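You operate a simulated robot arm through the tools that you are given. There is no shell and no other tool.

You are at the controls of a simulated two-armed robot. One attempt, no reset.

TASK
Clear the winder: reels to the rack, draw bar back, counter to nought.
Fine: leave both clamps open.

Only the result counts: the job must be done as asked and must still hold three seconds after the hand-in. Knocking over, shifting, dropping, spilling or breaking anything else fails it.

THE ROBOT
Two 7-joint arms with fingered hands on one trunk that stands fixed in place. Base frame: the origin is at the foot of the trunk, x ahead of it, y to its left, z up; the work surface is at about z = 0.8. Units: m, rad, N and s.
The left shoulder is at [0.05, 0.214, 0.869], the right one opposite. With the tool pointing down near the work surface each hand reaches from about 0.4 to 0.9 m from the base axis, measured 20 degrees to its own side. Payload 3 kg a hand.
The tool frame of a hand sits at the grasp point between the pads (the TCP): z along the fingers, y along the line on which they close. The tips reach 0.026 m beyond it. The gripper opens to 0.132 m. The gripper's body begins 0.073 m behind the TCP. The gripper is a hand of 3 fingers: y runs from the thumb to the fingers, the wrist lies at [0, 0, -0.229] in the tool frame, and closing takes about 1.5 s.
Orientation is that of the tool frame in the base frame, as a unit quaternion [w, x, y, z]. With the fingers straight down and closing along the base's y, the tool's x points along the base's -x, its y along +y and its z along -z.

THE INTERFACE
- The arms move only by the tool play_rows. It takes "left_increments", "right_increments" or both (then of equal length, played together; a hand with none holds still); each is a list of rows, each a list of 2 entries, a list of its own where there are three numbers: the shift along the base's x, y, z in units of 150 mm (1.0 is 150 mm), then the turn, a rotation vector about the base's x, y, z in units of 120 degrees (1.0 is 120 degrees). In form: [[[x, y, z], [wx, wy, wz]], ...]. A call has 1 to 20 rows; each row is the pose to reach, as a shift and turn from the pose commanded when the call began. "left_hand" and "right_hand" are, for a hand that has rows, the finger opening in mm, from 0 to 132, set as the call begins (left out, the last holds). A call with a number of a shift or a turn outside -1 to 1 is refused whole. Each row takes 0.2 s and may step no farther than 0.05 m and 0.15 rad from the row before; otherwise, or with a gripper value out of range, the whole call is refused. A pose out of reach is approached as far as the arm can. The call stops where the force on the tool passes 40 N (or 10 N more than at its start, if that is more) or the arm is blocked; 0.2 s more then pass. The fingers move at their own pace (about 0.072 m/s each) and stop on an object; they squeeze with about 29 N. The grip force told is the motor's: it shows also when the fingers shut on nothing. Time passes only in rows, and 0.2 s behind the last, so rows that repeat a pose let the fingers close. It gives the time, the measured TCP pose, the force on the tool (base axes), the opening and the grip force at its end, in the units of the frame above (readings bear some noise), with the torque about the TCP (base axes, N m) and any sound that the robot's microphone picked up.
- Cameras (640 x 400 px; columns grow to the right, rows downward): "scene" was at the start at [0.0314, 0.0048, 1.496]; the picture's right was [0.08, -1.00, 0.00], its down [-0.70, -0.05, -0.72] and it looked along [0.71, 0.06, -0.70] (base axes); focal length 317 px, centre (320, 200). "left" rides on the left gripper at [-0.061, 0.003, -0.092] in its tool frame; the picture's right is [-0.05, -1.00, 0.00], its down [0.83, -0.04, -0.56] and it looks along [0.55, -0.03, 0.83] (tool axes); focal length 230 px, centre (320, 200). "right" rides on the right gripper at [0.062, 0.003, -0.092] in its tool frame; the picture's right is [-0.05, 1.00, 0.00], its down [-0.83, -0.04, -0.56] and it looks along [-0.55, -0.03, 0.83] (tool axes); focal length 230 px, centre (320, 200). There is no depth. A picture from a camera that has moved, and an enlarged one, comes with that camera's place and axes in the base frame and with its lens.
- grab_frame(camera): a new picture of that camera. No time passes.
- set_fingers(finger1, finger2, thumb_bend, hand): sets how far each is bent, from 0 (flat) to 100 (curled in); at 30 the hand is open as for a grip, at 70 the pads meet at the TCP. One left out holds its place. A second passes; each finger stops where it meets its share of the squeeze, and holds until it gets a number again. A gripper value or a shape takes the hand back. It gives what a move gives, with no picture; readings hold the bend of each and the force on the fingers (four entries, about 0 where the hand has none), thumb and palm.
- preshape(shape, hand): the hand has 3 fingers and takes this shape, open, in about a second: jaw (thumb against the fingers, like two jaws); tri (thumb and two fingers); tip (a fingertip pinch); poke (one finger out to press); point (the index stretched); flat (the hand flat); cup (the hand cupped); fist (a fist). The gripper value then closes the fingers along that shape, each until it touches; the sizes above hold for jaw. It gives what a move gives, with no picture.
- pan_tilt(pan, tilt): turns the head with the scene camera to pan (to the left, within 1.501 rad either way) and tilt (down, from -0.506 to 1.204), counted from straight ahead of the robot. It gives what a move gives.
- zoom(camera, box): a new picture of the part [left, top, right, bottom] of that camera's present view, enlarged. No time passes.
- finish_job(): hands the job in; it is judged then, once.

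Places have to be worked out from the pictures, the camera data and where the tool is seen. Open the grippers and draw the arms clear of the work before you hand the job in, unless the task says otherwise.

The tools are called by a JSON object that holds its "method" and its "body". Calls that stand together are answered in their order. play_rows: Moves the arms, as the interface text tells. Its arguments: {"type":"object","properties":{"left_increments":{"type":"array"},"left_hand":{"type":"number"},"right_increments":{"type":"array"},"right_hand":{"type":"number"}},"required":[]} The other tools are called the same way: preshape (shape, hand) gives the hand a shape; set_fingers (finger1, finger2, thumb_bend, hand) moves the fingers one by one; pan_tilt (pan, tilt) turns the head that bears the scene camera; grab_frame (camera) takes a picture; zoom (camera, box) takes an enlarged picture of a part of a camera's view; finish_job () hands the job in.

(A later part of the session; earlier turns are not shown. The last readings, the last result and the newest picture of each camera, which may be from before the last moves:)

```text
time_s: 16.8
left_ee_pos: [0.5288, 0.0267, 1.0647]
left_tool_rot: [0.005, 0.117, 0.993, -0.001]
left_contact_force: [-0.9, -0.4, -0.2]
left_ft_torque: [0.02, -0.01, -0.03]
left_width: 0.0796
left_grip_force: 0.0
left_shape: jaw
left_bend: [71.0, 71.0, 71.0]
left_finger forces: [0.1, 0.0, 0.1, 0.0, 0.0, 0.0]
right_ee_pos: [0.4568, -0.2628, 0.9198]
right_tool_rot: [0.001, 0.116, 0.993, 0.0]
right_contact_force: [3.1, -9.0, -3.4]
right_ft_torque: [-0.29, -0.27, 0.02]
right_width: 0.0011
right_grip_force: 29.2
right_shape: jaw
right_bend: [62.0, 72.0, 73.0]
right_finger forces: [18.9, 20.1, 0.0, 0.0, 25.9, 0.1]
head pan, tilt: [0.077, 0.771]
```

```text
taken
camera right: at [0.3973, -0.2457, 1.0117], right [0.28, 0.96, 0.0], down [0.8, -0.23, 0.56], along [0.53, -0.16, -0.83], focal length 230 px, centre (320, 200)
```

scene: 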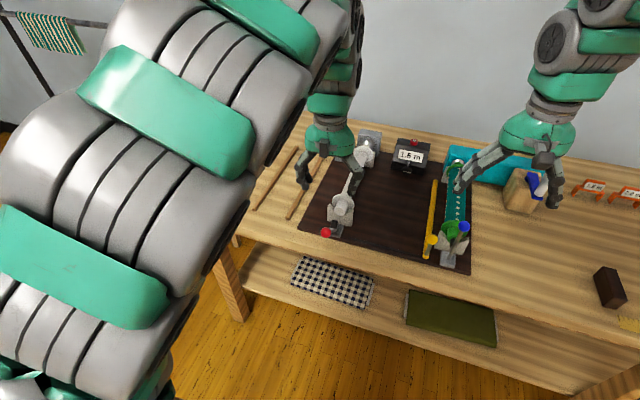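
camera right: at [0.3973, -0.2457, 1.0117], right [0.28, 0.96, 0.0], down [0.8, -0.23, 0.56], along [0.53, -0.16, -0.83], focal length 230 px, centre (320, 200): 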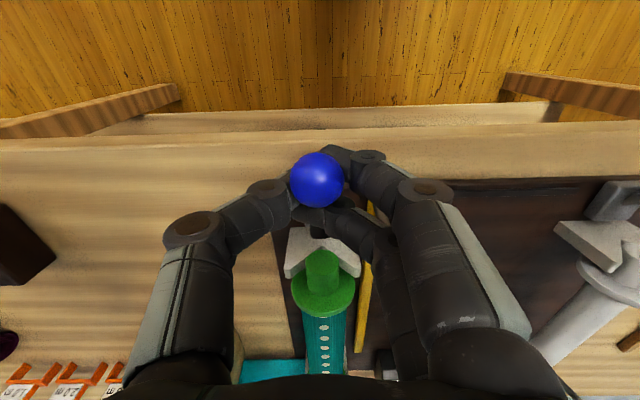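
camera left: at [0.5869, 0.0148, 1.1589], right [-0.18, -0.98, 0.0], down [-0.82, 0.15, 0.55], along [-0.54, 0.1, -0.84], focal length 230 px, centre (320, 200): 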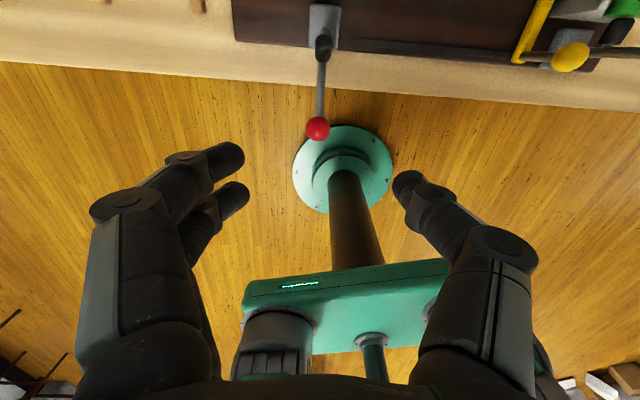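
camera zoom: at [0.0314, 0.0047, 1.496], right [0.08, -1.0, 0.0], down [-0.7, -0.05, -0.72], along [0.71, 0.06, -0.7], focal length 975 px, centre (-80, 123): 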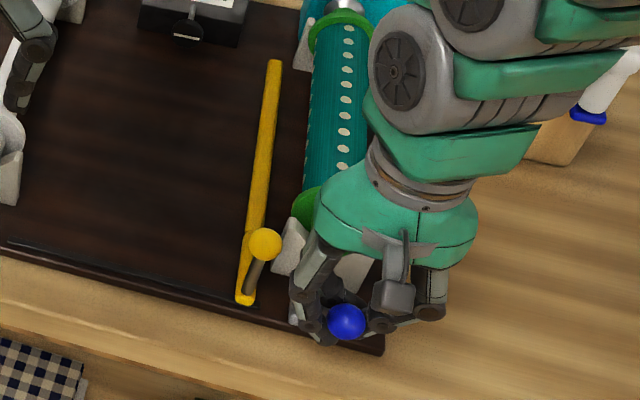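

The blue lever is about 36° back. I pull the last bit to its stop.

{"method": "play_rows", "body": {"right_increments": [[[-0.04, 0.01, -0.03], [0, 0, 0]], [[-0.08, 0.02, -0.06], [0, 0, 0]], [[-0.12, 0.03, -0.1], [0, 0, 0]]]}}

```text
time_s: 17.3
left_ee_pos: [0.5283, 0.0275, 1.0666]
left_tool_rot: [0.005, 0.116, 0.993, 0.0]
left_contact_force: [-0.7, 0.1, 0.1]
left_ft_torque: [0.04, -0.01, -0.04]
left_width: 0.0794
left_grip_force: 0.1
left_shape: jaw
left_bend: [71.0, 71.0, 71.0]
left_finger forces: [0.1, 0.0, 0.0, 0.0, 0.1, 0.0]
right_ee_pos: [0.4509, -0.2631, 0.9145]
right_tool_rot: [0.007, 0.115, 0.993, -0.001]
right_contact_force: [15.2, -8.6, -3.7]
right_ft_torque: [-0.24, -0.37, -0.06]
right_width: 0.0013
right_grip_force: 29.5
right_shape: jaw
right_bend: [62.0, 72.0, 73.0]
right_finger forces: [19.2, 25.7, 0.1, 0.0, 28.7, 0.0]
head pan, tilt: [0.077, 0.771]
stopped in row 2 (right hand): the force on the tool passed its limit at 48 N (the readings are from after the stop); the commanded pose is now the measured one
```

The blue lever hit its stop. I release, lift off and look.

{"method": "play_rows", "body": {"right_increments": [[[0.02, 0, 0], [0, 0, 0]], [[0.02, 0, 0], [0, 0, 0]], [[0.02, 0, 0], [0, 0, 0]], [[0.02, 0, 0], [0, 0, 0]], [[0.02, 0, 0], [0, 0, 0]], [[0.02, 0, 0.25], [0, 0, 0]], [[0.02, 0, 0.5], [0, 0, 0]], [[0.02, 0, 0.75], [0, 0, 0]], [[0.02, 0, 1], [0, 0, 0]]], "right_hand": 80}}

{"method": "zoom", "body": {"camera": "scene", "box": [400, 130, 500, 290]}}

{"method": "grab_frame", "body": {"camera": "right"}}

{"method": "zoom", "body": {"camera": "scene", "box": [300, 120, 400, 260]}}

```text
time_s: 19.3
left_ee_pos: [0.5271, 0.0262, 1.0664]
left_tool_rot: [0.005, 0.116, 0.993, -0.001]
left_contact_force: [-0.1, 1.1, 0.0]
left_ft_torque: [0.0, 0.03, 0.0]
left_width: 0.0796
left_grip_force: 0.0
left_shape: jaw
left_bend: [71.0, 71.0, 71.0]
left_finger forces: [0.1, 0.1, 0.1, 0.0, 0.0, 0.0]
right_ee_pos: [0.4509, -0.2596, 1.0648]
right_tool_rot: [0.005, 0.117, 0.993, -0.001]
right_contact_force: [0.7, -1.1, 1.1]
right_ft_torque: [0.03, 0.0, 0.04]
right_width: 0.0795
right_grip_force: 0.1
right_shape: jaw
right_bend: [71.0, 71.0, 71.0]
right_finger forces: [0.0, 0.0, 0.0, 0.0, 0.0, 0.0]
head pan, tilt: [0.077, 0.771]
```

```text
2.50 times, centred on (450, 210) of scene
camera zoom: at [0.0314, 0.0048, 1.496], right [0.08, -1.0, 0.0], down [-0.7, -0.05, -0.72], along [0.71, 0.06, -0.7], focal length 792 px, centre (-5, 175)
```

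zoom: 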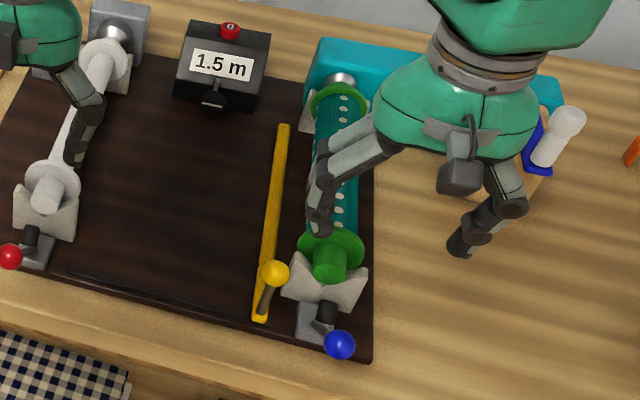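

```text
taken
camera right: at [0.392, -0.2422, 1.1566], right [0.28, 0.96, 0.0], down [0.79, -0.23, 0.56], along [0.54, -0.16, -0.83], focal length 230 px, centre (320, 200)
```

right: 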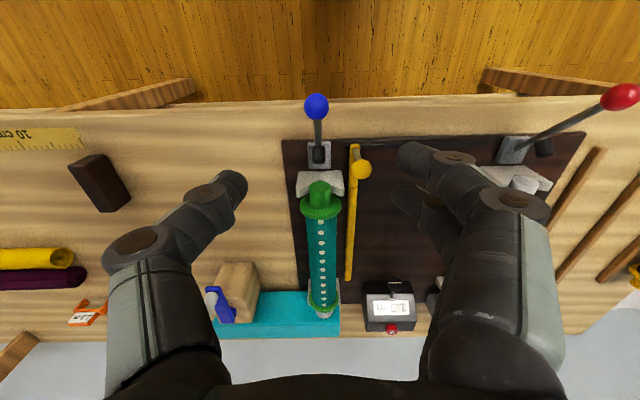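

```text
2.86 times, centred on (350, 190) of scene
camera zoom: at [0.0314, 0.0048, 1.496], right [0.08, -1.0, 0.0], down [-0.7, -0.05, -0.72], along [0.71, 0.06, -0.7], focal length 906 px, centre (234, 229)
```

zoom: 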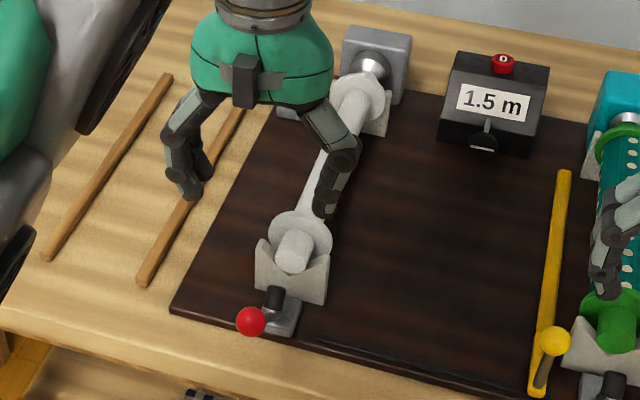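

Both clamps are open and stay. Next the left hand goes over the middle of the grey reel, whose axis I place through (0.624, -0.007) to (0.92, -0.08) at z ≈ 0.88.

{"method": "play_rows", "body": {"left_increments": [[[0.25, -0.06, 0], [0, 0, 0]], [[0.5, -0.12, 0], [0, 0, 0]], [[0.75, -0.2, 0], [0, 0, 0]], [[1, -0.3, 0], [0, 0, 0]], [[1, -0.3, 0], [0, 0, 0]]], "left_hand": 100}}

{"method": "play_rows", "body": {"left_increments": [[[0.2, -0.05, 0], [0, 0, 0]], [[0.4, -0.1, 0], [0, 0, 0]], [[0.6, -0.153, 0], [0, 0, 0]], [[0.6, -0.153, -0.3], [0, 0, 0]], [[0.6, -0.153, -0.3], [0, 0, 0]]]}}

{"method": "grab_frame", "body": {"camera": "left"}}

{"method": "grab_frame", "body": {"camera": "scene"}}

{"method": "grab_frame", "body": {"camera": "right"}}

```text
time_s: 20.5
left_ee_pos: [0.6787, -0.0192, 1.0645]
left_tool_rot: [0.004, 0.115, 0.993, -0.001]
left_contact_force: [-0.3, -0.7, 0.6]
left_ft_torque: [0.01, -0.04, 0.03]
left_width: 0.0999
left_grip_force: 0.1
left_shape: jaw
left_bend: [63.0, 63.0, 60.0]
left_finger forces: [0.1, 0.0, 0.0, 0.1, 0.0, 0.0]
right_ee_pos: [0.4523, -0.26, 1.0654]
right_tool_rot: [0.007, 0.117, 0.993, -0.001]
right_contact_force: [-0.8, 0.5, -0.4]
right_ft_torque: [-0.01, -0.01, -0.02]
right_width: 0.0796
right_grip_force: 0.0
right_shape: jaw
right_bend: [71.0, 71.0, 71.0]
right_finger forces: [0.0, 0.0, 0.0, 0.0, 0.0, 0.1]
head pan, tilt: [0.077, 0.771]
```

```text
time_s: 21.7
left_ee_pos: [0.7596, -0.0417, 1.0124]
left_tool_rot: [0.006, 0.117, 0.993, 0.0]
left_contact_force: [-0.7, -0.5, -0.2]
left_ft_torque: [0.02, 0.02, 0.02]
left_width: 0.0999
left_grip_force: 0.1
left_shape: jaw
left_bend: [63.0, 63.0, 60.0]
left_finger forces: [0.0, 0.1, 0.0, 0.0, 0.0, 0.0]
left hand out of reach, approached as far as the arm can: row 2, 3, 4, 5
right_ee_pos: [0.4529, -0.2592, 1.0661]
right_tool_rot: [0.006, 0.117, 0.993, -0.001]
right_contact_force: [-0.2, -0.9, 0.1]
right_ft_torque: [-0.02, 0.03, -0.01]
right_width: 0.0798
right_grip_force: 0.1
right_shape: jaw
right_bend: [71.0, 71.0, 71.0]
right_finger forces: [0.1, 0.0, 0.0, 0.0, 0.0, 0.1]
head pan, tilt: [0.077, 0.771]
```

```text
taken
camera left: at [0.8198, -0.0528, 1.1052], right [-0.18, -0.98, 0.0], down [-0.82, 0.15, 0.55], along [-0.54, 0.1, -0.84], focal length 230 px, centre (320, 200)
```

left: 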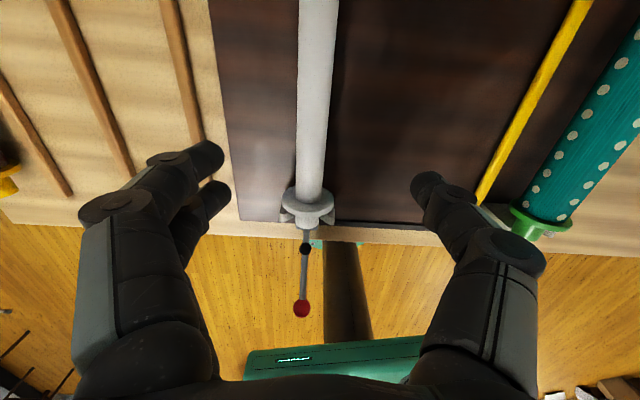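

```text
taken
```

scene: 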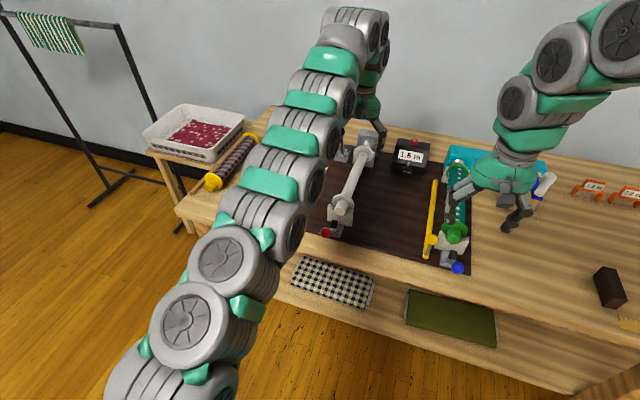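

```text
taken
camera right: at [0.3924, -0.2424, 1.1563], right [0.28, 0.96, 0.0], down [0.79, -0.23, 0.56], along [0.54, -0.16, -0.83], focal length 230 px, centre (320, 200)
```

right: 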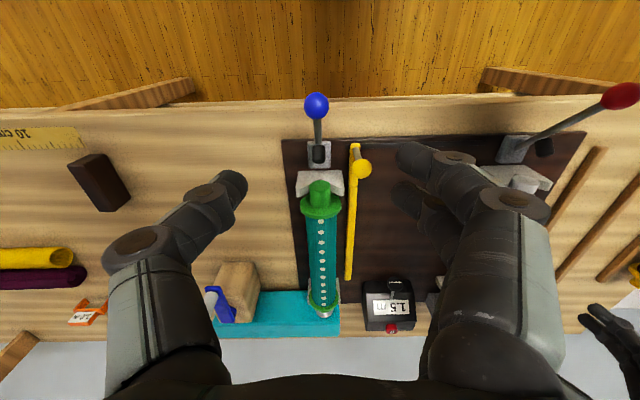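

Reach ends slightly early up high but improves lower down; the left hand is over the tube (axis y ≈ -0.040 at x = 0.76). I descend to the tube.

{"method": "play_rows", "body": {"left_increments": [[[-0.05, 0.01, -0.25], [0, 0, 0]], [[-0.05, 0.01, -0.5], [0, 0, 0]], [[-0.05, 0.01, -0.75], [0, 0, 0]], [[-0.05, 0.01, -0.75], [0, 0, 0]]]}}

{"method": "grab_frame", "body": {"camera": "left"}}

{"method": "zoom", "body": {"camera": "scene", "box": [300, 110, 420, 260]}}

```text
time_s: 22.7
left_ee_pos: [0.7526, -0.0402, 0.9006]
left_tool_rot: [0.005, 0.116, 0.993, -0.001]
left_contact_force: [-0.2, -1.6, 1.1]
left_ft_torque: [0.01, -0.01, 0.03]
left_width: 0.0998
left_grip_force: 0.0
left_shape: jaw
left_bend: [63.0, 63.0, 60.0]
left_finger forces: [0.0, 0.1, 0.0, 0.1, 0.0, 0.0]
right_ee_pos: [0.4517, -0.26, 1.0657]
right_tool_rot: [0.006, 0.117, 0.993, -0.001]
right_contact_force: [0.2, 0.4, -0.5]
right_ft_torque: [0.01, 0.02, 0.0]
right_width: 0.0798
right_grip_force: 0.0
right_shape: jaw
right_bend: [71.0, 71.0, 71.0]
right_finger forces: [0.1, 0.1, 0.0, 0.0, 0.1, 0.0]
head pan, tilt: [0.077, 0.771]
```

```text
taken
camera left: at [0.8124, -0.0518, 0.9935], right [-0.18, -0.98, 0.0], down [-0.82, 0.15, 0.55], along [-0.54, 0.1, -0.84], focal length 230 px, centre (320, 200)
```

left: 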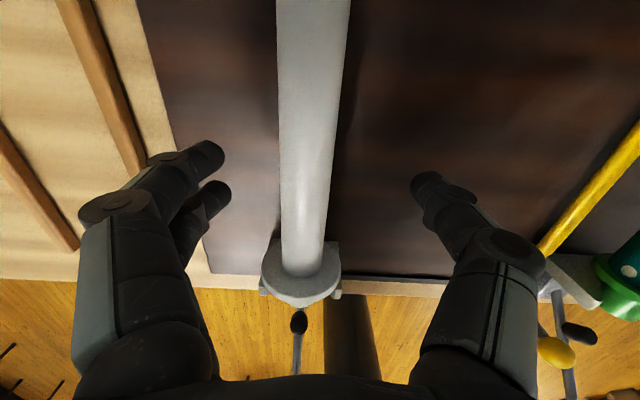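

```text
2.67 times, centred on (360, 185) of scene
camera zoom: at [0.0314, 0.0048, 1.496], right [0.08, -1.0, 0.0], down [-0.7, -0.05, -0.72], along [0.71, 0.06, -0.7], focal length 845 px, centre (213, 240)
```

zoom: 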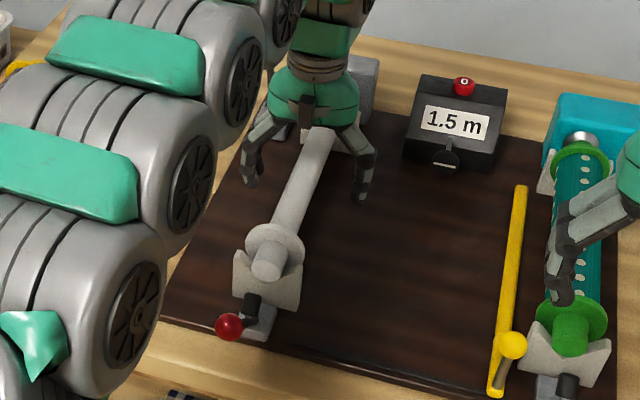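

Slightly lower to z ≈ 0.886, then close on the tube.

{"method": "play_rows", "body": {"left_increments": [[[0, 0.01, -0.09], [0, 0, 0]], [[0, 0.01, -0.09], [0, 0, 0]]]}}

{"method": "play_rows", "body": {"left_increments": [[[0, 0, 0], [0, 0, 0]], [[0, 0, 0], [0, 0, 0]], [[0, 0, 0], [0, 0, 0]], [[0, 0, 0], [0, 0, 0]], [[0, 0, 0], [0, 0, 0]], [[0, 0, 0], [0, 0, 0]], [[0, 0, 0], [0, 0, 0]]], "left_hand": 0}}

{"method": "grab_frame", "body": {"camera": "left"}}

{"method": "zoom", "body": {"camera": "scene", "box": [300, 110, 420, 260]}}

```text
time_s: 23.3
left_ee_pos: [0.7534, -0.0363, 0.8878]
left_tool_rot: [0.006, 0.117, 0.993, -0.003]
left_contact_force: [-0.2, 0.0, -0.2]
left_ft_torque: [0.0, 0.01, -0.02]
left_width: 0.0998
left_grip_force: 0.1
left_shape: jaw
left_bend: [63.0, 63.0, 60.0]
left_finger forces: [0.0, 0.0, 0.0, 0.0, 0.1, 0.1]
right_ee_pos: [0.4509, -0.2599, 1.0653]
right_tool_rot: [0.006, 0.116, 0.993, -0.001]
right_contact_force: [0.4, 0.4, -0.7]
right_ft_torque: [0.01, 0.0, -0.01]
right_width: 0.0795
right_grip_force: 0.0
right_shape: jaw
right_bend: [71.0, 71.0, 71.0]
right_finger forces: [0.0, 0.0, 0.0, 0.0, 0.0, 0.1]
head pan, tilt: [0.077, 0.771]
```

```text
time_s: 24.9
left_ee_pos: [0.7535, -0.0386, 0.8874]
left_tool_rot: [0.006, 0.116, 0.993, -0.001]
left_contact_force: [0.9, 0.2, 2.1]
left_ft_torque: [0.04, -0.01, -0.01]
left_width: 0.0251
left_grip_force: 29.2
left_shape: jaw
left_bend: [73.0, 74.0, 70.0]
left_finger forces: [12.8, 12.8, 0.1, 0.0, 24.8, 0.0]
right_ee_pos: [0.4529, -0.2597, 1.066]
right_tool_rot: [0.006, 0.115, 0.993, -0.001]
right_contact_force: [-0.9, 0.4, -0.3]
right_ft_torque: [0.04, -0.01, 0.01]
right_width: 0.0798
right_grip_force: 0.0
right_shape: jaw
right_bend: [71.0, 71.0, 71.0]
right_finger forces: [0.1, 0.0, 0.1, 0.0, 0.0, 0.1]
head pan, tilt: [0.077, 0.771]
```

```text
taken
camera left: at [0.8124, -0.0493, 0.9803], right [-0.18, -0.98, 0.0], down [-0.82, 0.15, 0.55], along [-0.54, 0.1, -0.84], focal length 230 px, centre (320, 200)
```

left: 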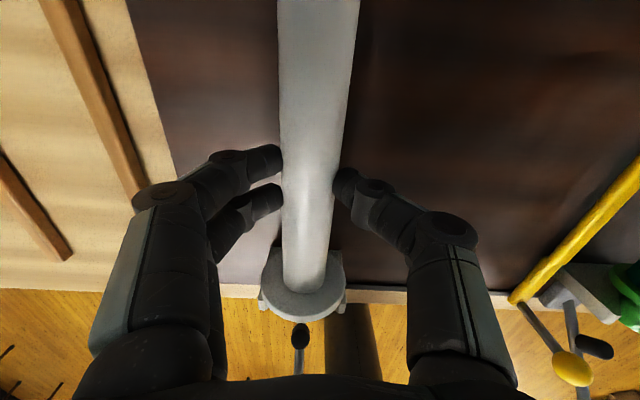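

```text
2.67 times, centred on (360, 185) of scene
camera zoom: at [0.0313, 0.0049, 1.496], right [0.08, -1.0, 0.0], down [-0.7, -0.05, -0.72], along [0.71, 0.06, -0.7], focal length 845 px, centre (213, 240)
```

zoom: 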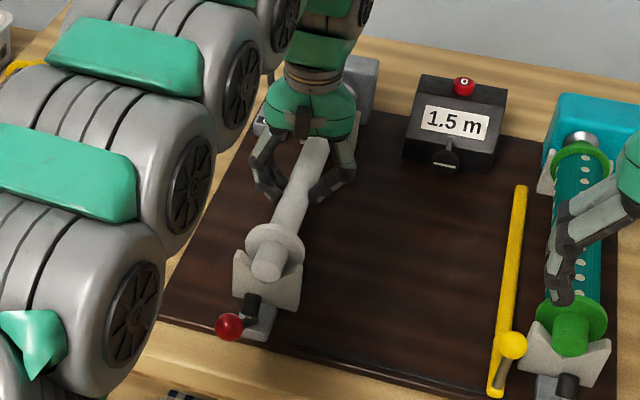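

The tube is gripped (25 mm). I ease it back a few millimetres off the drive cone and lift a little, watching forces.

{"method": "play_rows", "body": {"left_increments": [[[-0.02, 0.005, 0], [0, 0, 0]], [[-0.045, 0.011, 0.01], [0, 0, 0]], [[-0.052, 0.012, 0.06], [0, 0, 0]], [[-0.052, 0.012, 0.13], [0, 0, 0]], [[-0.052, 0.012, 0.2], [0, 0, 0]]]}}

{"method": "grab_frame", "body": {"camera": "left"}}

{"method": "zoom", "body": {"camera": "scene", "box": [300, 110, 420, 260]}}

```text
time_s: 26.1
left_ee_pos: [0.7468, -0.0349, 0.9175]
left_tool_rot: [0.004, 0.117, 0.993, -0.001]
left_contact_force: [-0.5, -0.7, -1.2]
left_ft_torque: [-0.03, 0.03, 0.0]
left_width: 0.0248
left_grip_force: 28.8
left_shape: jaw
left_bend: [73.0, 74.0, 70.0]
left_finger forces: [11.8, 12.8, 0.0, 0.0, 24.6, 0.1]
right_ee_pos: [0.4523, -0.2594, 1.0655]
right_tool_rot: [0.006, 0.117, 0.993, -0.001]
right_contact_force: [0.4, 0.3, 0.0]
right_ft_torque: [0.0, 0.01, 0.02]
right_width: 0.0799
right_grip_force: 0.2
right_shape: jaw
right_bend: [71.0, 71.0, 71.0]
right_finger forces: [0.1, 0.0, 0.1, 0.0, 0.1, 0.0]
head pan, tilt: [0.077, 0.771]
```

```text
taken
camera left: at [0.8054, -0.0468, 1.0101], right [-0.18, -0.98, 0.0], down [-0.82, 0.15, 0.55], along [-0.54, 0.1, -0.84], focal length 230 px, centre (320, 200)
```

left: 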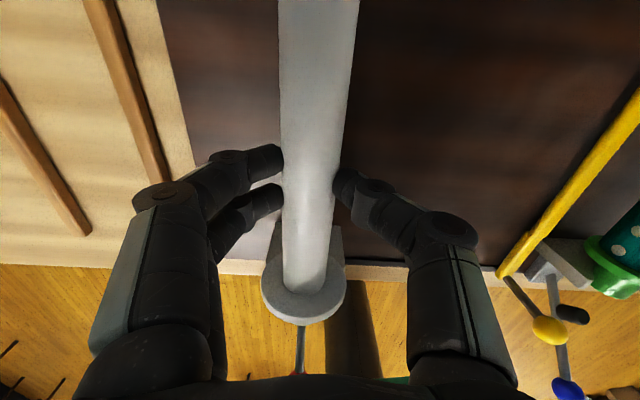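

```text
2.67 times, centred on (360, 185) of scene
camera zoom: at [0.0314, 0.0048, 1.496], right [0.08, -1.0, 0.0], down [-0.7, -0.05, -0.72], along [0.71, 0.06, -0.7], focal length 845 px, centre (213, 240)
```

zoom: 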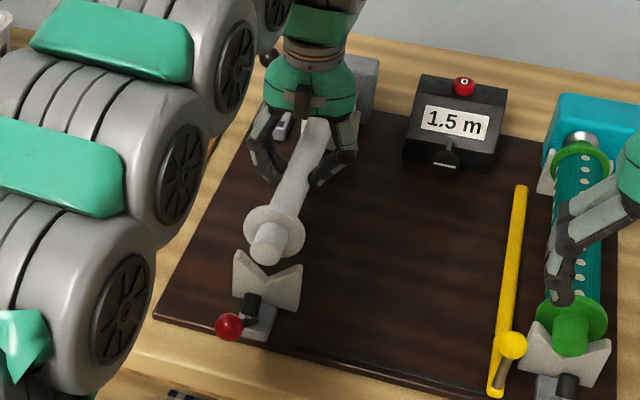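

The reel came out freely and hangs level. I lift it, pull it back to clear the switch knob, and carry it left over the rack.

{"method": "play_rows", "body": {"left_increments": [[[0, 0, 0.25], [0, 0, 0]], [[-0.1, 0.02, 0.48], [0, 0, 0]], [[-0.3, 0.07, 0.68], [0, 0, 0]], [[-0.3, 0.3, 0.68], [0, 0, 0]], [[-0.3, 0.55, 0.68], [0, 0, 0]], [[-0.3, 0.8, 0.68], [0, 0, 0]], [[-0.3, 1, 0.68], [0, 0, 0]], [[-0.3, 1, 0.68], [0, 0, 0]]]}}

{"method": "play_rows", "body": {"left_increments": [[[0, 0.25, 0], [0, 0, 0]], [[0.1, 0.5, 0], [0, 0, 0]], [[0.2, 0.75, 0], [0, 0, 0]], [[0.3, 1, 0], [0, 0, 0]], [[0.3, 1, 0], [0, 0, 0]]]}}

{"method": "grab_frame", "body": {"camera": "scene"}}

{"method": "grab_frame", "body": {"camera": "left"}}

```text
time_s: 27.9
left_ee_pos: [0.7011, 0.1156, 1.0197]
left_tool_rot: [0.006, 0.116, 0.993, -0.001]
left_contact_force: [0.8, -0.1, -0.7]
left_ft_torque: [-0.01, 0.03, 0.06]
left_width: 0.0248
left_grip_force: 29.2
left_shape: jaw
left_bend: [73.0, 74.0, 70.0]
left_finger forces: [11.4, 12.7, 0.1, 0.0, 24.5, 0.1]
right_ee_pos: [0.4533, -0.2598, 1.0653]
right_tool_rot: [0.007, 0.116, 0.993, 0.0]
right_contact_force: [-0.7, 0.2, 0.2]
right_ft_torque: [0.02, 0.01, 0.01]
right_width: 0.0797
right_grip_force: 0.0
right_shape: jaw
right_bend: [71.0, 71.0, 71.0]
right_finger forces: [0.0, 0.0, 0.0, 0.0, 0.0, 0.1]
head pan, tilt: [0.077, 0.771]
```

```text
time_s: 29.1
left_ee_pos: [0.7469, 0.2639, 1.0201]
left_tool_rot: [0.006, 0.116, 0.993, 0.0]
left_contact_force: [0.1, -0.1, -1.2]
left_ft_torque: [0.02, 0.02, 0.01]
left_width: 0.025
left_grip_force: 28.9
left_shape: jaw
left_bend: [73.0, 74.0, 70.0]
left_finger forces: [11.5, 12.7, 0.0, 0.0, 24.1, 0.1]
right_ee_pos: [0.4523, -0.2589, 1.0654]
right_tool_rot: [0.005, 0.116, 0.993, 0.0]
right_contact_force: [0.8, -0.3, 0.3]
right_ft_torque: [0.02, -0.03, 0.0]
right_width: 0.0795
right_grip_force: 0.0
right_shape: jaw
right_bend: [71.0, 71.0, 71.0]
right_finger forces: [0.0, 0.1, 0.0, 0.0, 0.1, 0.0]
head pan, tilt: [0.077, 0.771]
```

```text
taken
```

scene: 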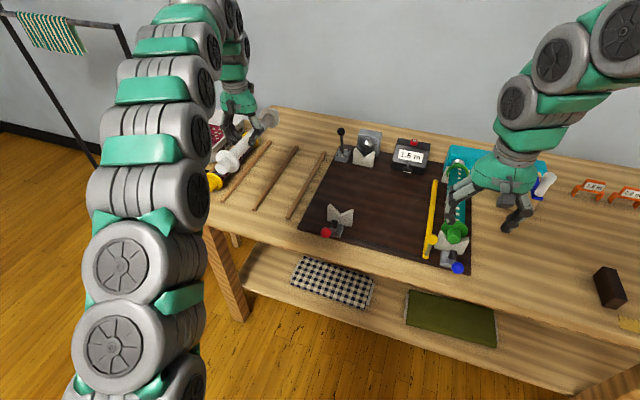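

```text
taken
camera left: at [0.8061, 0.2528, 1.1123], right [-0.18, -0.98, 0.0], down [-0.82, 0.15, 0.55], along [-0.54, 0.1, -0.84], focal length 230 px, centre (320, 200)
```

left: 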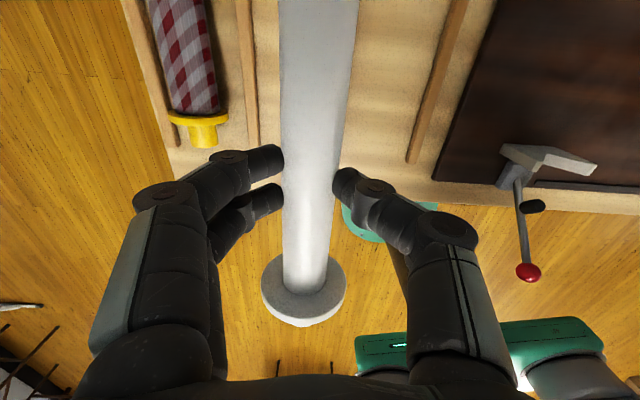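

The left camera shows slats 1 and 3 and the yellow reel; the free berth between slats 1 and 2 has its axis through about (0.695, 0.308) → (0.86, 0.268). I approach it in two steps.

{"method": "play_rows", "body": {"left_increments": [[[0.12, 0.03, -0.13], [0, 0, 0]], [[0.24, 0.06, -0.27], [0, 0, 0]], [[0.354, 0.08, -0.4], [0, 0, 0]], [[0.43, 0.07, -0.55], [0, 0, 0]], [[0.51, 0.06, -0.68], [0, 0, 0]], [[0.587, 0.054, -0.8], [0, 0, 0]], [[0.587, 0.054, -0.8], [0, 0, 0]]]}}

{"method": "grab_frame", "body": {"camera": "left"}}

{"method": "zoom", "body": {"camera": "scene", "box": [150, 80, 350, 240]}}

```text
time_s: 30.7
left_ee_pos: [0.8339, 0.2742, 0.8985]
left_tool_rot: [0.006, 0.116, 0.993, -0.001]
left_contact_force: [0.7, -1.1, -1.2]
left_ft_torque: [0.04, 0.0, -0.03]
left_width: 0.0246
left_grip_force: 28.7
left_shape: jaw
left_bend: [73.0, 74.0, 70.0]
left_finger forces: [11.3, 12.5, 0.1, 0.1, 23.9, 0.0]
right_ee_pos: [0.4524, -0.2597, 1.0645]
right_tool_rot: [0.005, 0.116, 0.993, -0.001]
right_contact_force: [-0.1, -0.2, 0.4]
right_ft_torque: [-0.01, 0.06, 0.0]
right_width: 0.0797
right_grip_force: 0.1
right_shape: jaw
right_bend: [71.0, 71.0, 71.0]
right_finger forces: [0.0, 0.1, 0.0, 0.0, 0.1, 0.1]
head pan, tilt: [0.077, 0.771]
```

```text
taken
camera left: at [0.8932, 0.2621, 0.9917], right [-0.18, -0.98, 0.0], down [-0.82, 0.15, 0.55], along [-0.54, 0.1, -0.84], focal length 230 px, centre (320, 200)
```

left: 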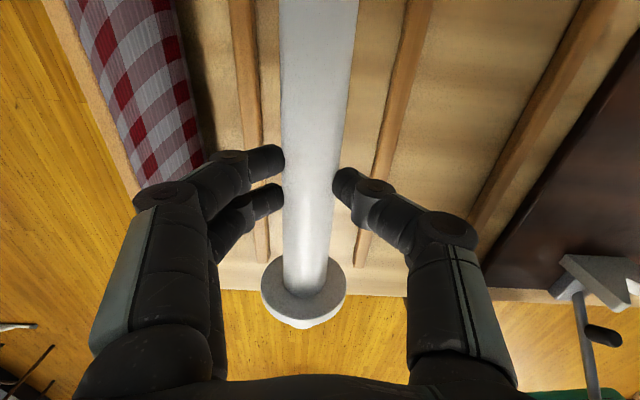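

```text
2.50 times, centred on (250, 160) of scene
camera zoom: at [0.0314, 0.0049, 1.496], right [0.08, -1.0, 0.0], down [-0.7, -0.05, -0.72], along [0.71, 0.06, -0.7], focal length 792 px, centre (495, 300)
```

zoom: 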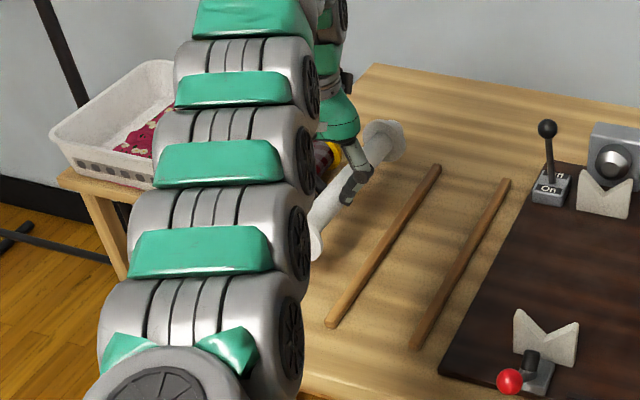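

The reel is centred between slats 1 and 2 and parallel to them. I lower it, a touch farther ahead.

{"method": "play_rows", "body": {"left_increments": [[[0.02, -0.005, -0.1], [0, 0, 0]], [[0.05, -0.012, -0.2], [0, 0, 0]], [[0.06, -0.015, -0.3], [0, 0, 0]], [[0.06, -0.015, -0.35], [0, 0, 0]], [[0.06, -0.015, -0.35], [0, 0, 0]]]}}

{"method": "grab_frame", "body": {"camera": "left"}}

{"method": "zoom", "body": {"camera": "scene", "box": [210, 100, 310, 200]}}

```text
time_s: 31.7
left_ee_pos: [0.845, 0.2713, 0.8543]
left_tool_rot: [0.011, 0.116, 0.993, 0.001]
left_contact_force: [-3.8, 0.9, 19.6]
left_ft_torque: [0.08, 0.01, 0.01]
left_width: 0.0278
left_grip_force: 28.9
left_shape: jaw
left_bend: [74.0, 74.0, 71.0]
left_finger forces: [15.9, 15.7, 0.0, 0.1, 32.9, 0.0]
right_ee_pos: [0.4523, -0.2602, 1.0647]
right_tool_rot: [0.005, 0.116, 0.993, -0.001]
right_contact_force: [0.7, -0.5, 0.4]
right_ft_torque: [0.0, -0.01, 0.04]
right_width: 0.0797
right_grip_force: 0.1
right_shape: jaw
right_bend: [71.0, 71.0, 71.0]
right_finger forces: [0.0, 0.1, 0.0, 0.0, 0.0, 0.1]
head pan, tilt: [0.077, 0.771]
stopped in row 4 (left hand): the force on the tool passed its limit at 46 N (the readings are from after the stop); the commanded pose is now the measured one
```

```text
taken
camera left: at [0.9039, 0.2598, 0.9475], right [-0.18, -0.98, 0.0], down [-0.83, 0.15, 0.54], along [-0.53, 0.1, -0.84], focal length 230 px, centre (320, 200)
```

left: 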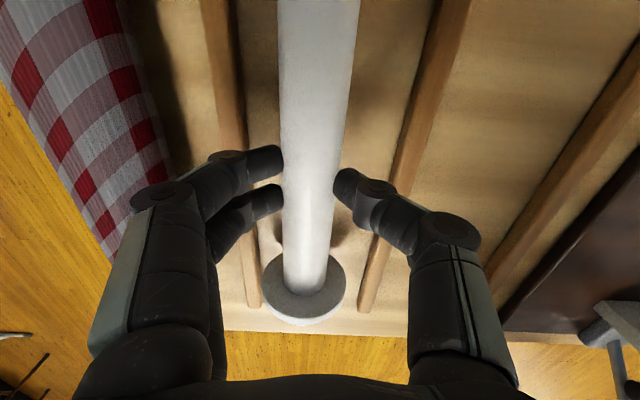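

```text
4.00 times, centred on (260, 150) of scene
camera zoom: at [0.0311, 0.0048, 1.496], right [0.08, -1.0, 0.0], down [-0.7, -0.05, -0.72], along [0.71, 0.06, -0.7], focal length 1268 px, centre (560, 400)
```

zoom: 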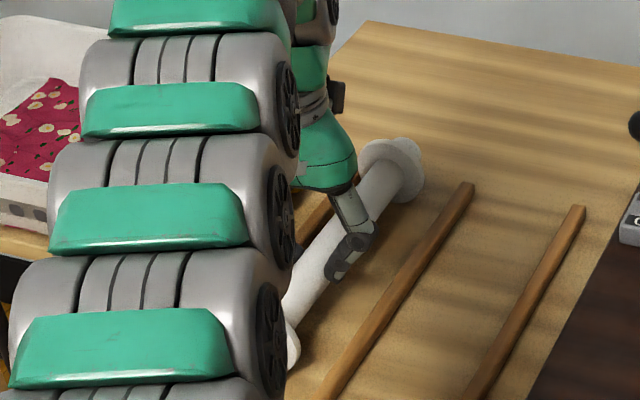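

Contact with the bench came at TCP z ≈ 0.854, flanges between the slats. I ease the pressure and open just enough to free the tube.

{"method": "play_rows", "body": {"left_increments": [[[0, 0, 0.01], [0, 0, 0]], [[0, 0, 0.01], [0, 0, 0]], [[0, 0, 0.01], [0, 0, 0]], [[0, 0, 0.01], [0, 0, 0]], [[0, 0, 0.01], [0, 0, 0]]], "left_hand": 50}}

{"method": "grab_frame", "body": {"camera": "left"}}

```text
time_s: 32.9
left_ee_pos: [0.8447, 0.2707, 0.8534]
left_tool_rot: [0.009, 0.117, 0.993, 0.0]
left_contact_force: [-0.4, 1.0, 0.0]
left_ft_torque: [-0.02, 0.0, 0.0]
left_width: 0.0496
left_grip_force: 0.2
left_shape: jaw
left_bend: [74.0, 74.0, 70.0]
left_finger forces: [0.0, 0.0, 0.1, 0.1, 0.1, 0.0]
right_ee_pos: [0.4519, -0.2603, 1.065]
right_tool_rot: [0.006, 0.117, 0.993, 0.0]
right_contact_force: [0.6, -0.2, -0.6]
right_ft_torque: [0.0, 0.02, -0.02]
right_width: 0.08
right_grip_force: 0.1
right_shape: jaw
right_bend: [71.0, 71.0, 71.0]
right_finger forces: [0.0, 0.1, 0.0, 0.0, 0.1, 0.1]
head pan, tilt: [0.077, 0.771]
```

```text
taken
camera left: at [0.9034, 0.2596, 0.947], right [-0.18, -0.98, 0.0], down [-0.83, 0.15, 0.54], along [-0.53, 0.1, -0.84], focal length 230 px, centre (320, 200)
```

left: 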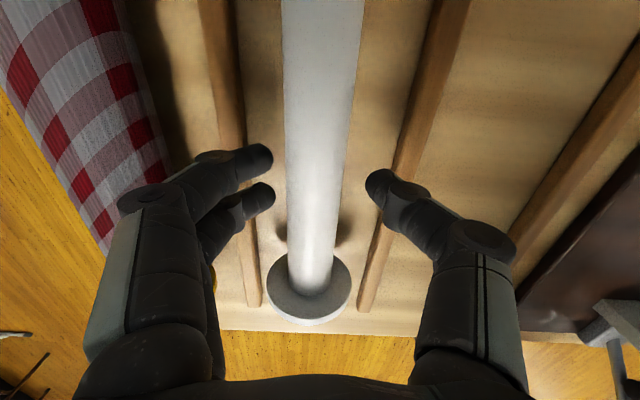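

Free. I lift straight up, then back, and look at the result.

{"method": "play_rows", "body": {"left_increments": [[[0, 0, 0.13], [0, 0, 0]], [[0, 0, 0.3], [0, 0, 0]], [[-0.15, 0.03, 0.5], [0, 0, 0]], [[-0.35, 0.05, 0.7], [0, 0, 0]], [[-0.6, 0.1, 0.85], [0, 0, 0]], [[-0.85, 0.2, 1], [0, 0, 0]], [[-1, 0.4, 1], [0, 0, 0]]]}}

{"method": "grab_frame", "body": {"camera": "scene"}}

{"method": "grab_frame", "body": {"camera": "left"}}

```text
time_s: 34.5
left_ee_pos: [0.6937, 0.3332, 1.0044]
left_tool_rot: [0.01, 0.117, 0.993, -0.001]
left_contact_force: [0.5, 0.0, 0.9]
left_ft_torque: [-0.02, -0.05, -0.01]
left_width: 0.05
left_grip_force: 0.3
left_shape: jaw
left_bend: [74.0, 74.0, 70.0]
left_finger forces: [0.0, 0.1, 0.0, 0.1, 0.1, 0.0]
right_ee_pos: [0.4533, -0.2595, 1.0663]
right_tool_rot: [0.005, 0.117, 0.993, -0.002]
right_contact_force: [-0.7, -0.4, 0.7]
right_ft_torque: [-0.02, 0.0, 0.02]
right_width: 0.0796
right_grip_force: 0.2
right_shape: jaw
right_bend: [71.0, 71.0, 71.0]
right_finger forces: [0.0, 0.1, 0.0, 0.1, 0.0, 0.0]
head pan, tilt: [0.077, 0.771]
```

```text
taken
```

scene: 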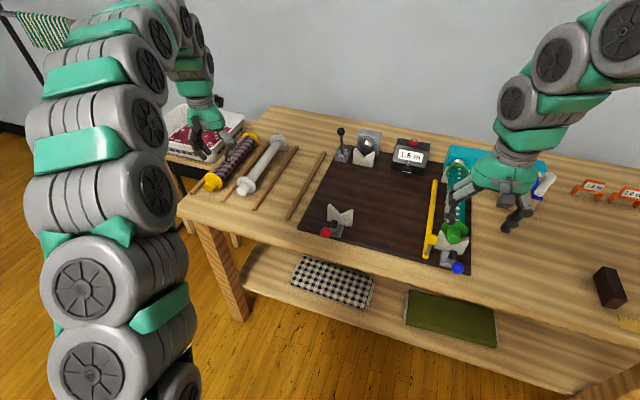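

```text
taken
camera left: at [0.7529, 0.3216, 1.0979], right [-0.18, -0.98, 0.0], down [-0.83, 0.15, 0.54], along [-0.53, 0.1, -0.84], focal length 230 px, centre (320, 200)
```

left: 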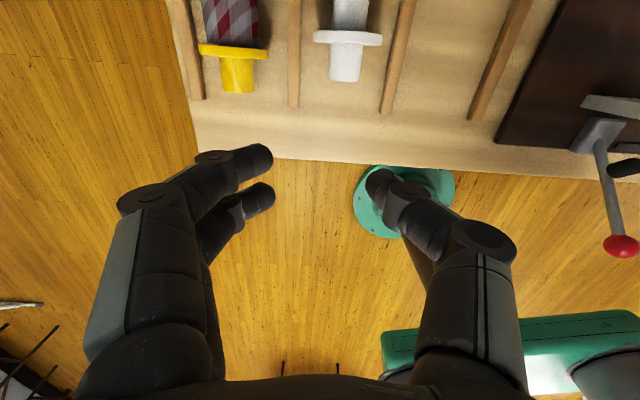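

The grey reel lies well in its berth. Next the draw bar: its yellow knob is at about (0.533, -0.230, 0.891); I place the right hand above it with a 45 mm opening.

{"method": "play_rows", "body": {"right_increments": [[[0.2, 0.07, 0], [0, 0, 0]], [[0.4, 0.14, 0], [0, 0, 0]], [[0.54, 0.2, -0.2], [0, 0, 0]], [[0.54, 0.2, -0.4], [0, 0, 0]], [[0.54, 0.2, -0.4], [0, 0, 0]], [[0.54, 0.2, -0.4], [0, 0, 0]]], "right_hand": 48}}

{"method": "grab_frame", "body": {"camera": "right"}}

{"method": "zoom", "body": {"camera": "scene", "box": [390, 150, 490, 280]}}

```text
time_s: 35.9
left_ee_pos: [0.6946, 0.3323, 1.0042]
left_tool_rot: [0.009, 0.116, 0.993, 0.0]
left_contact_force: [0.0, -1.1, 0.4]
left_ft_torque: [0.02, -0.03, 0.01]
left_width: 0.0496
left_grip_force: 0.0
left_shape: jaw
left_bend: [74.0, 74.0, 70.0]
left_finger forces: [0.0, 0.1, 0.0, 0.0, 0.0, 0.0]
right_ee_pos: [0.5334, -0.23, 1.0059]
right_tool_rot: [0.006, 0.116, 0.993, 0.0]
right_contact_force: [-0.3, -0.4, -0.5]
right_ft_torque: [0.0, 0.0, -0.02]
right_width: 0.0485
right_grip_force: 0.1
right_shape: jaw
right_bend: [73.0, 73.0, 70.0]
right_finger forces: [0.0, 0.0, 0.0, 0.0, 0.0, 0.0]
head pan, tilt: [0.077, 0.771]
```

```text
taken
camera right: at [0.4735, -0.2126, 1.0975], right [0.28, 0.96, 0.0], down [0.79, -0.23, 0.56], along [0.54, -0.16, -0.83], focal length 230 px, centre (320, 200)
```

right: 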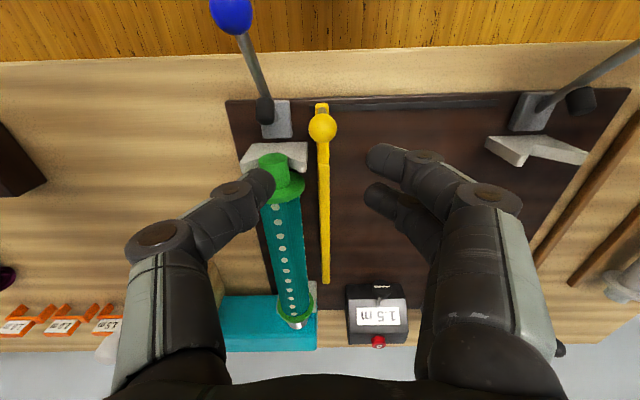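

```text
3.08 times, centred on (440, 215) of scene
camera zoom: at [0.0314, 0.0048, 1.496], right [0.08, -1.0, 0.0], down [-0.7, -0.05, -0.72], along [0.71, 0.06, -0.7], focal length 975 px, centre (-49, 154)
```

zoom: 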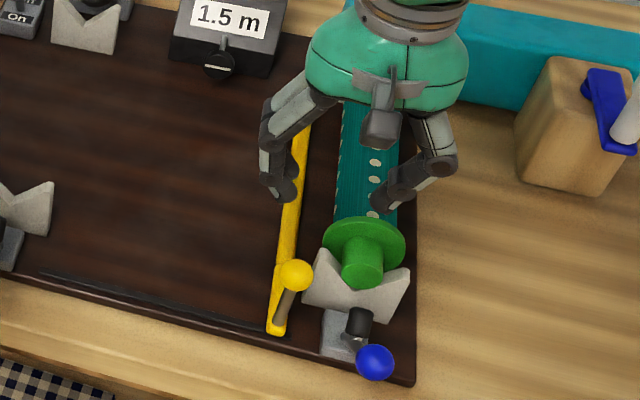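

The knob is exactly below the hand. I descend around it, biased 4 mm left to stay clear of the blue plunger.

{"method": "play_rows", "body": {"right_increments": [[[0.005, 0.027, -0.2], [0, 0, 0]], [[0.005, 0.027, -0.4], [0, 0, 0]], [[0.005, 0.027, -0.6], [0, 0, 0]], [[0.005, 0.027, -0.76], [0, 0, 0]], [[0.005, 0.027, -0.76], [0, 0, 0]]]}}

{"method": "grab_frame", "body": {"camera": "right"}}

{"method": "zoom", "body": {"camera": "scene", "box": [390, 170, 490, 280]}}

```text
time_s: 37.1
left_ee_pos: [0.6947, 0.3324, 1.0051]
left_tool_rot: [0.008, 0.116, 0.993, 0.001]
left_contact_force: [0.8, -0.7, -0.2]
left_ft_torque: [0.0, -0.03, 0.0]
left_width: 0.0492
left_grip_force: 0.1
left_shape: jaw
left_bend: [74.0, 74.0, 70.0]
left_finger forces: [0.0, 0.0, 0.1, 0.1, 0.1, 0.1]
right_ee_pos: [0.5327, -0.2259, 0.8912]
right_tool_rot: [0.006, 0.117, 0.993, -0.001]
right_contact_force: [-0.2, -0.1, 0.3]
right_ft_torque: [-0.02, 0.0, -0.01]
right_width: 0.0485
right_grip_force: 0.1
right_shape: jaw
right_bend: [73.0, 73.0, 70.0]
right_finger forces: [0.0, 0.0, 0.0, 0.1, 0.0, 0.1]
head pan, tilt: [0.077, 0.771]
```

```text
taken
camera right: at [0.4729, -0.2095, 0.9822], right [0.28, 0.96, 0.0], down [0.79, -0.23, 0.56], along [0.54, -0.16, -0.83], focal length 230 px, centre (320, 200)
```

right: 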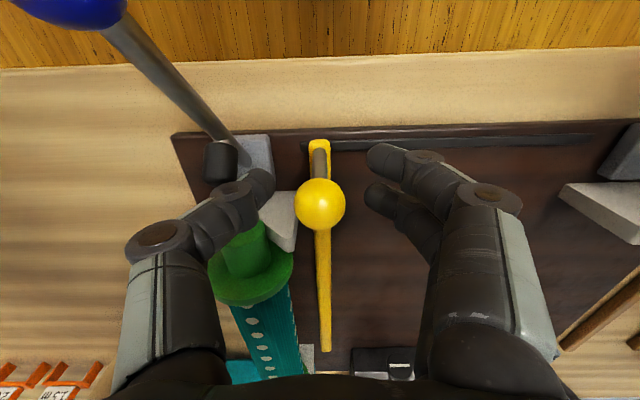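

```text
3.64 times, centred on (440, 225) of scene
camera zoom: at [0.0314, 0.0048, 1.496], right [0.08, -1.0, 0.0], down [-0.7, -0.05, -0.72], along [0.71, 0.06, -0.7], focal length 1153 px, centre (-116, 109)
```

zoom: 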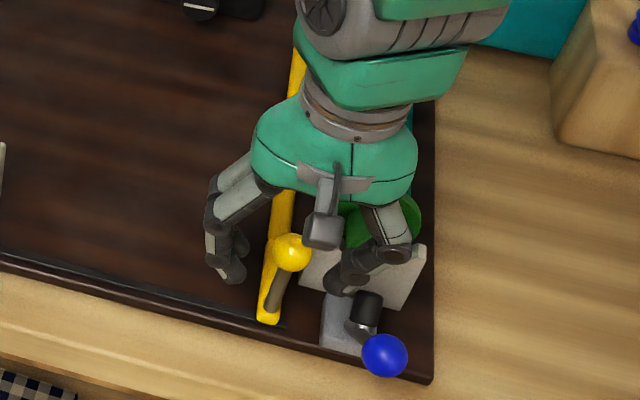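

Thumb is on the right side of the knob with nothing touching. I push the bar left about halfway in this straddle.

{"method": "play_rows", "body": {"right_increments": [[[0.03, 0.13, 0], [0, 0, 0]], [[0.062, 0.26, 0], [0, 0, 0]], [[0.094, 0.39, 0], [0, 0, 0]], [[0.125, 0.52, 0], [0, 0, 0]], [[0.156, 0.65, 0], [0, 0, 0]], [[0.187, 0.778, 0], [0, 0, 0]], [[0.187, 0.778, 0], [0, 0, 0]]]}}

{"method": "grab_frame", "body": {"camera": "right"}}

{"method": "grab_frame", "body": {"camera": "scene"}}

```text
time_s: 38.7
left_ee_pos: [0.6939, 0.3338, 1.0042]
left_tool_rot: [0.01, 0.116, 0.993, 0.0]
left_contact_force: [0.5, 0.0, 0.2]
left_ft_torque: [0.04, 0.02, 0.0]
left_width: 0.0496
left_grip_force: 0.1
left_shape: jaw
left_bend: [74.0, 74.0, 70.0]
left_finger forces: [0.1, 0.1, 0.1, 0.1, 0.1, 0.0]
right_ee_pos: [0.5629, -0.1092, 0.8913]
right_tool_rot: [0.006, 0.116, 0.993, -0.001]
right_contact_force: [-0.4, 0.4, 0.2]
right_ft_torque: [-0.01, 0.02, 0.01]
right_width: 0.0484
right_grip_force: 0.1
right_shape: jaw
right_bend: [73.0, 73.0, 70.0]
right_finger forces: [0.0, 0.1, 0.0, 0.1, 0.1, 0.1]
head pan, tilt: [0.077, 0.771]
```

```text
taken
camera right: at [0.5027, -0.0907, 0.9822], right [0.28, 0.96, 0.0], down [0.79, -0.23, 0.56], along [0.54, -0.16, -0.83], focal length 230 px, centre (320, 200)
```

right: 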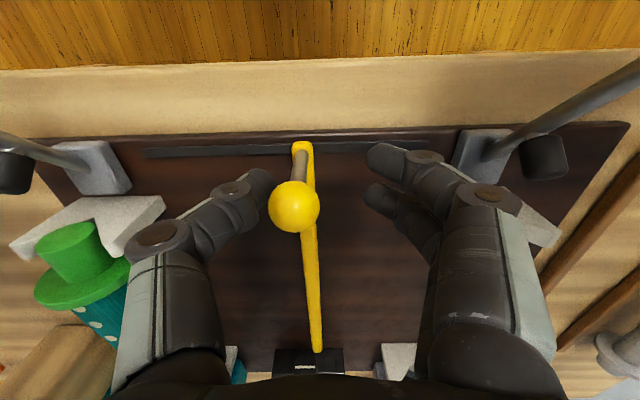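

```text
taken
```

scene: 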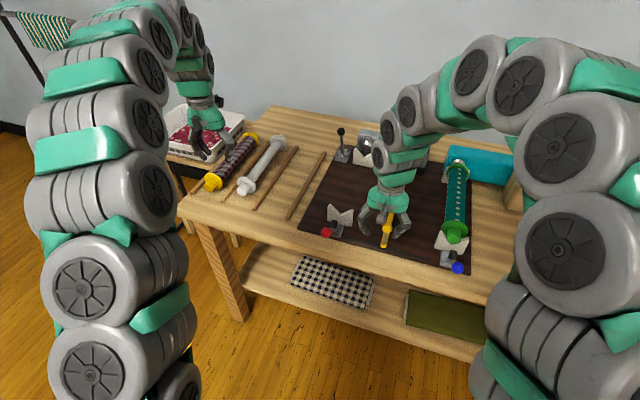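

The bar slides easily; about 0.09 m of slot remains on the left. To avoid the red clamp with the leading fingers, I lift, close the hand and come down again right of the knob.

{"method": "play_rows", "body": {"right_increments": [[[0, 0, 0.2], [0, 0, 0]], [[0, 0, 0.47], [0, 0, 0]], [[-0.045, -0.18, 0.47], [0, 0, 0]], [[-0.089, -0.37, 0.47], [0, 0, 0]]]}}

{"method": "play_rows", "body": {"right_increments": [[[0, 0, 0], [0, 0, 0]], [[0, 0, 0], [0, 0, 0]], [[0, 0, 0], [0, 0, 0]], [[0, 0, -0.15], [0, 0, 0]], [[0, 0, -0.3], [0, 0, 0]], [[0, 0, -0.5], [0, 0, 0]], [[0, 0, -0.5], [0, 0, 0]]], "right_hand": 0}}

{"method": "grab_frame", "body": {"camera": "right"}}

{"method": "zoom", "body": {"camera": "scene", "box": [310, 150, 430, 270]}}

```text
time_s: 39.7
left_ee_pos: [0.6944, 0.3336, 1.0038]
left_tool_rot: [0.008, 0.117, 0.993, 0.0]
left_contact_force: [0.4, 0.5, 0.1]
left_ft_torque: [-0.01, 0.0, 0.03]
left_width: 0.0501
left_grip_force: 0.1
left_shape: jaw
left_bend: [74.0, 74.0, 70.0]
left_finger forces: [0.0, 0.0, 0.0, 0.1, 0.1, 0.0]
right_ee_pos: [0.5483, -0.1664, 0.9611]
right_tool_rot: [0.006, 0.117, 0.993, -0.001]
right_contact_force: [-0.3, 0.9, -0.1]
right_ft_torque: [0.02, 0.0, 0.0]
right_width: 0.0482
right_grip_force: 0.2
right_shape: jaw
right_bend: [73.0, 73.0, 70.0]
right_finger forces: [0.1, 0.0, 0.0, 0.1, 0.0, 0.0]
head pan, tilt: [0.077, 0.771]
```

```text
time_s: 41.3
left_ee_pos: [0.6949, 0.3331, 1.0032]
left_tool_rot: [0.009, 0.117, 0.993, -0.001]
left_contact_force: [0.3, -0.2, -0.4]
left_ft_torque: [-0.01, -0.02, -0.03]
left_width: 0.0497
left_grip_force: 0.1
left_shape: jaw
left_bend: [74.0, 74.0, 70.0]
left_finger forces: [0.0, 0.0, 0.0, 0.0, 0.0, 0.1]
right_ee_pos: [0.5513, -0.1643, 0.8868]
right_tool_rot: [0.006, 0.116, 0.993, 0.001]
right_contact_force: [-0.3, -0.1, -0.3]
right_ft_torque: [0.0, 0.02, 0.01]
right_width: 0.0
right_grip_force: 28.9
right_shape: jaw
right_bend: [66.0, 66.0, 67.0]
right_finger forces: [0.0, 0.0, 0.1, 0.0, 0.0, 0.1]
head pan, tilt: [0.077, 0.771]
```

```text
taken
camera right: at [0.4901, -0.1474, 0.9779], right [0.28, 0.96, 0.0], down [0.79, -0.23, 0.57], along [0.54, -0.16, -0.82], focal length 230 px, centre (320, 200)
```

right: 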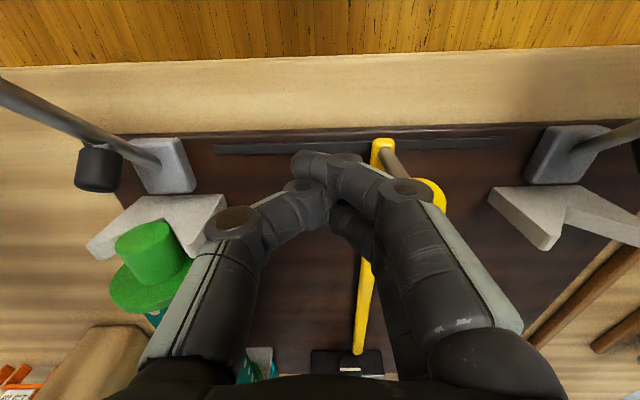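

```text
3.33 times, centred on (370, 210) of scene
camera zoom: at [0.0314, 0.0048, 1.496], right [0.08, -1.0, 0.0], down [-0.7, -0.05, -0.72], along [0.71, 0.06, -0.7], focal length 1057 px, centre (153, 167)
```

zoom: 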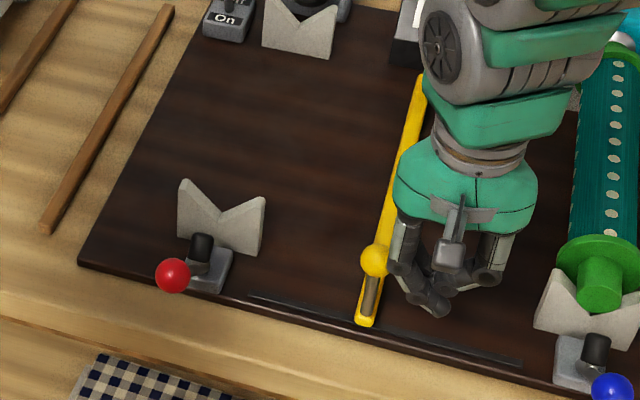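

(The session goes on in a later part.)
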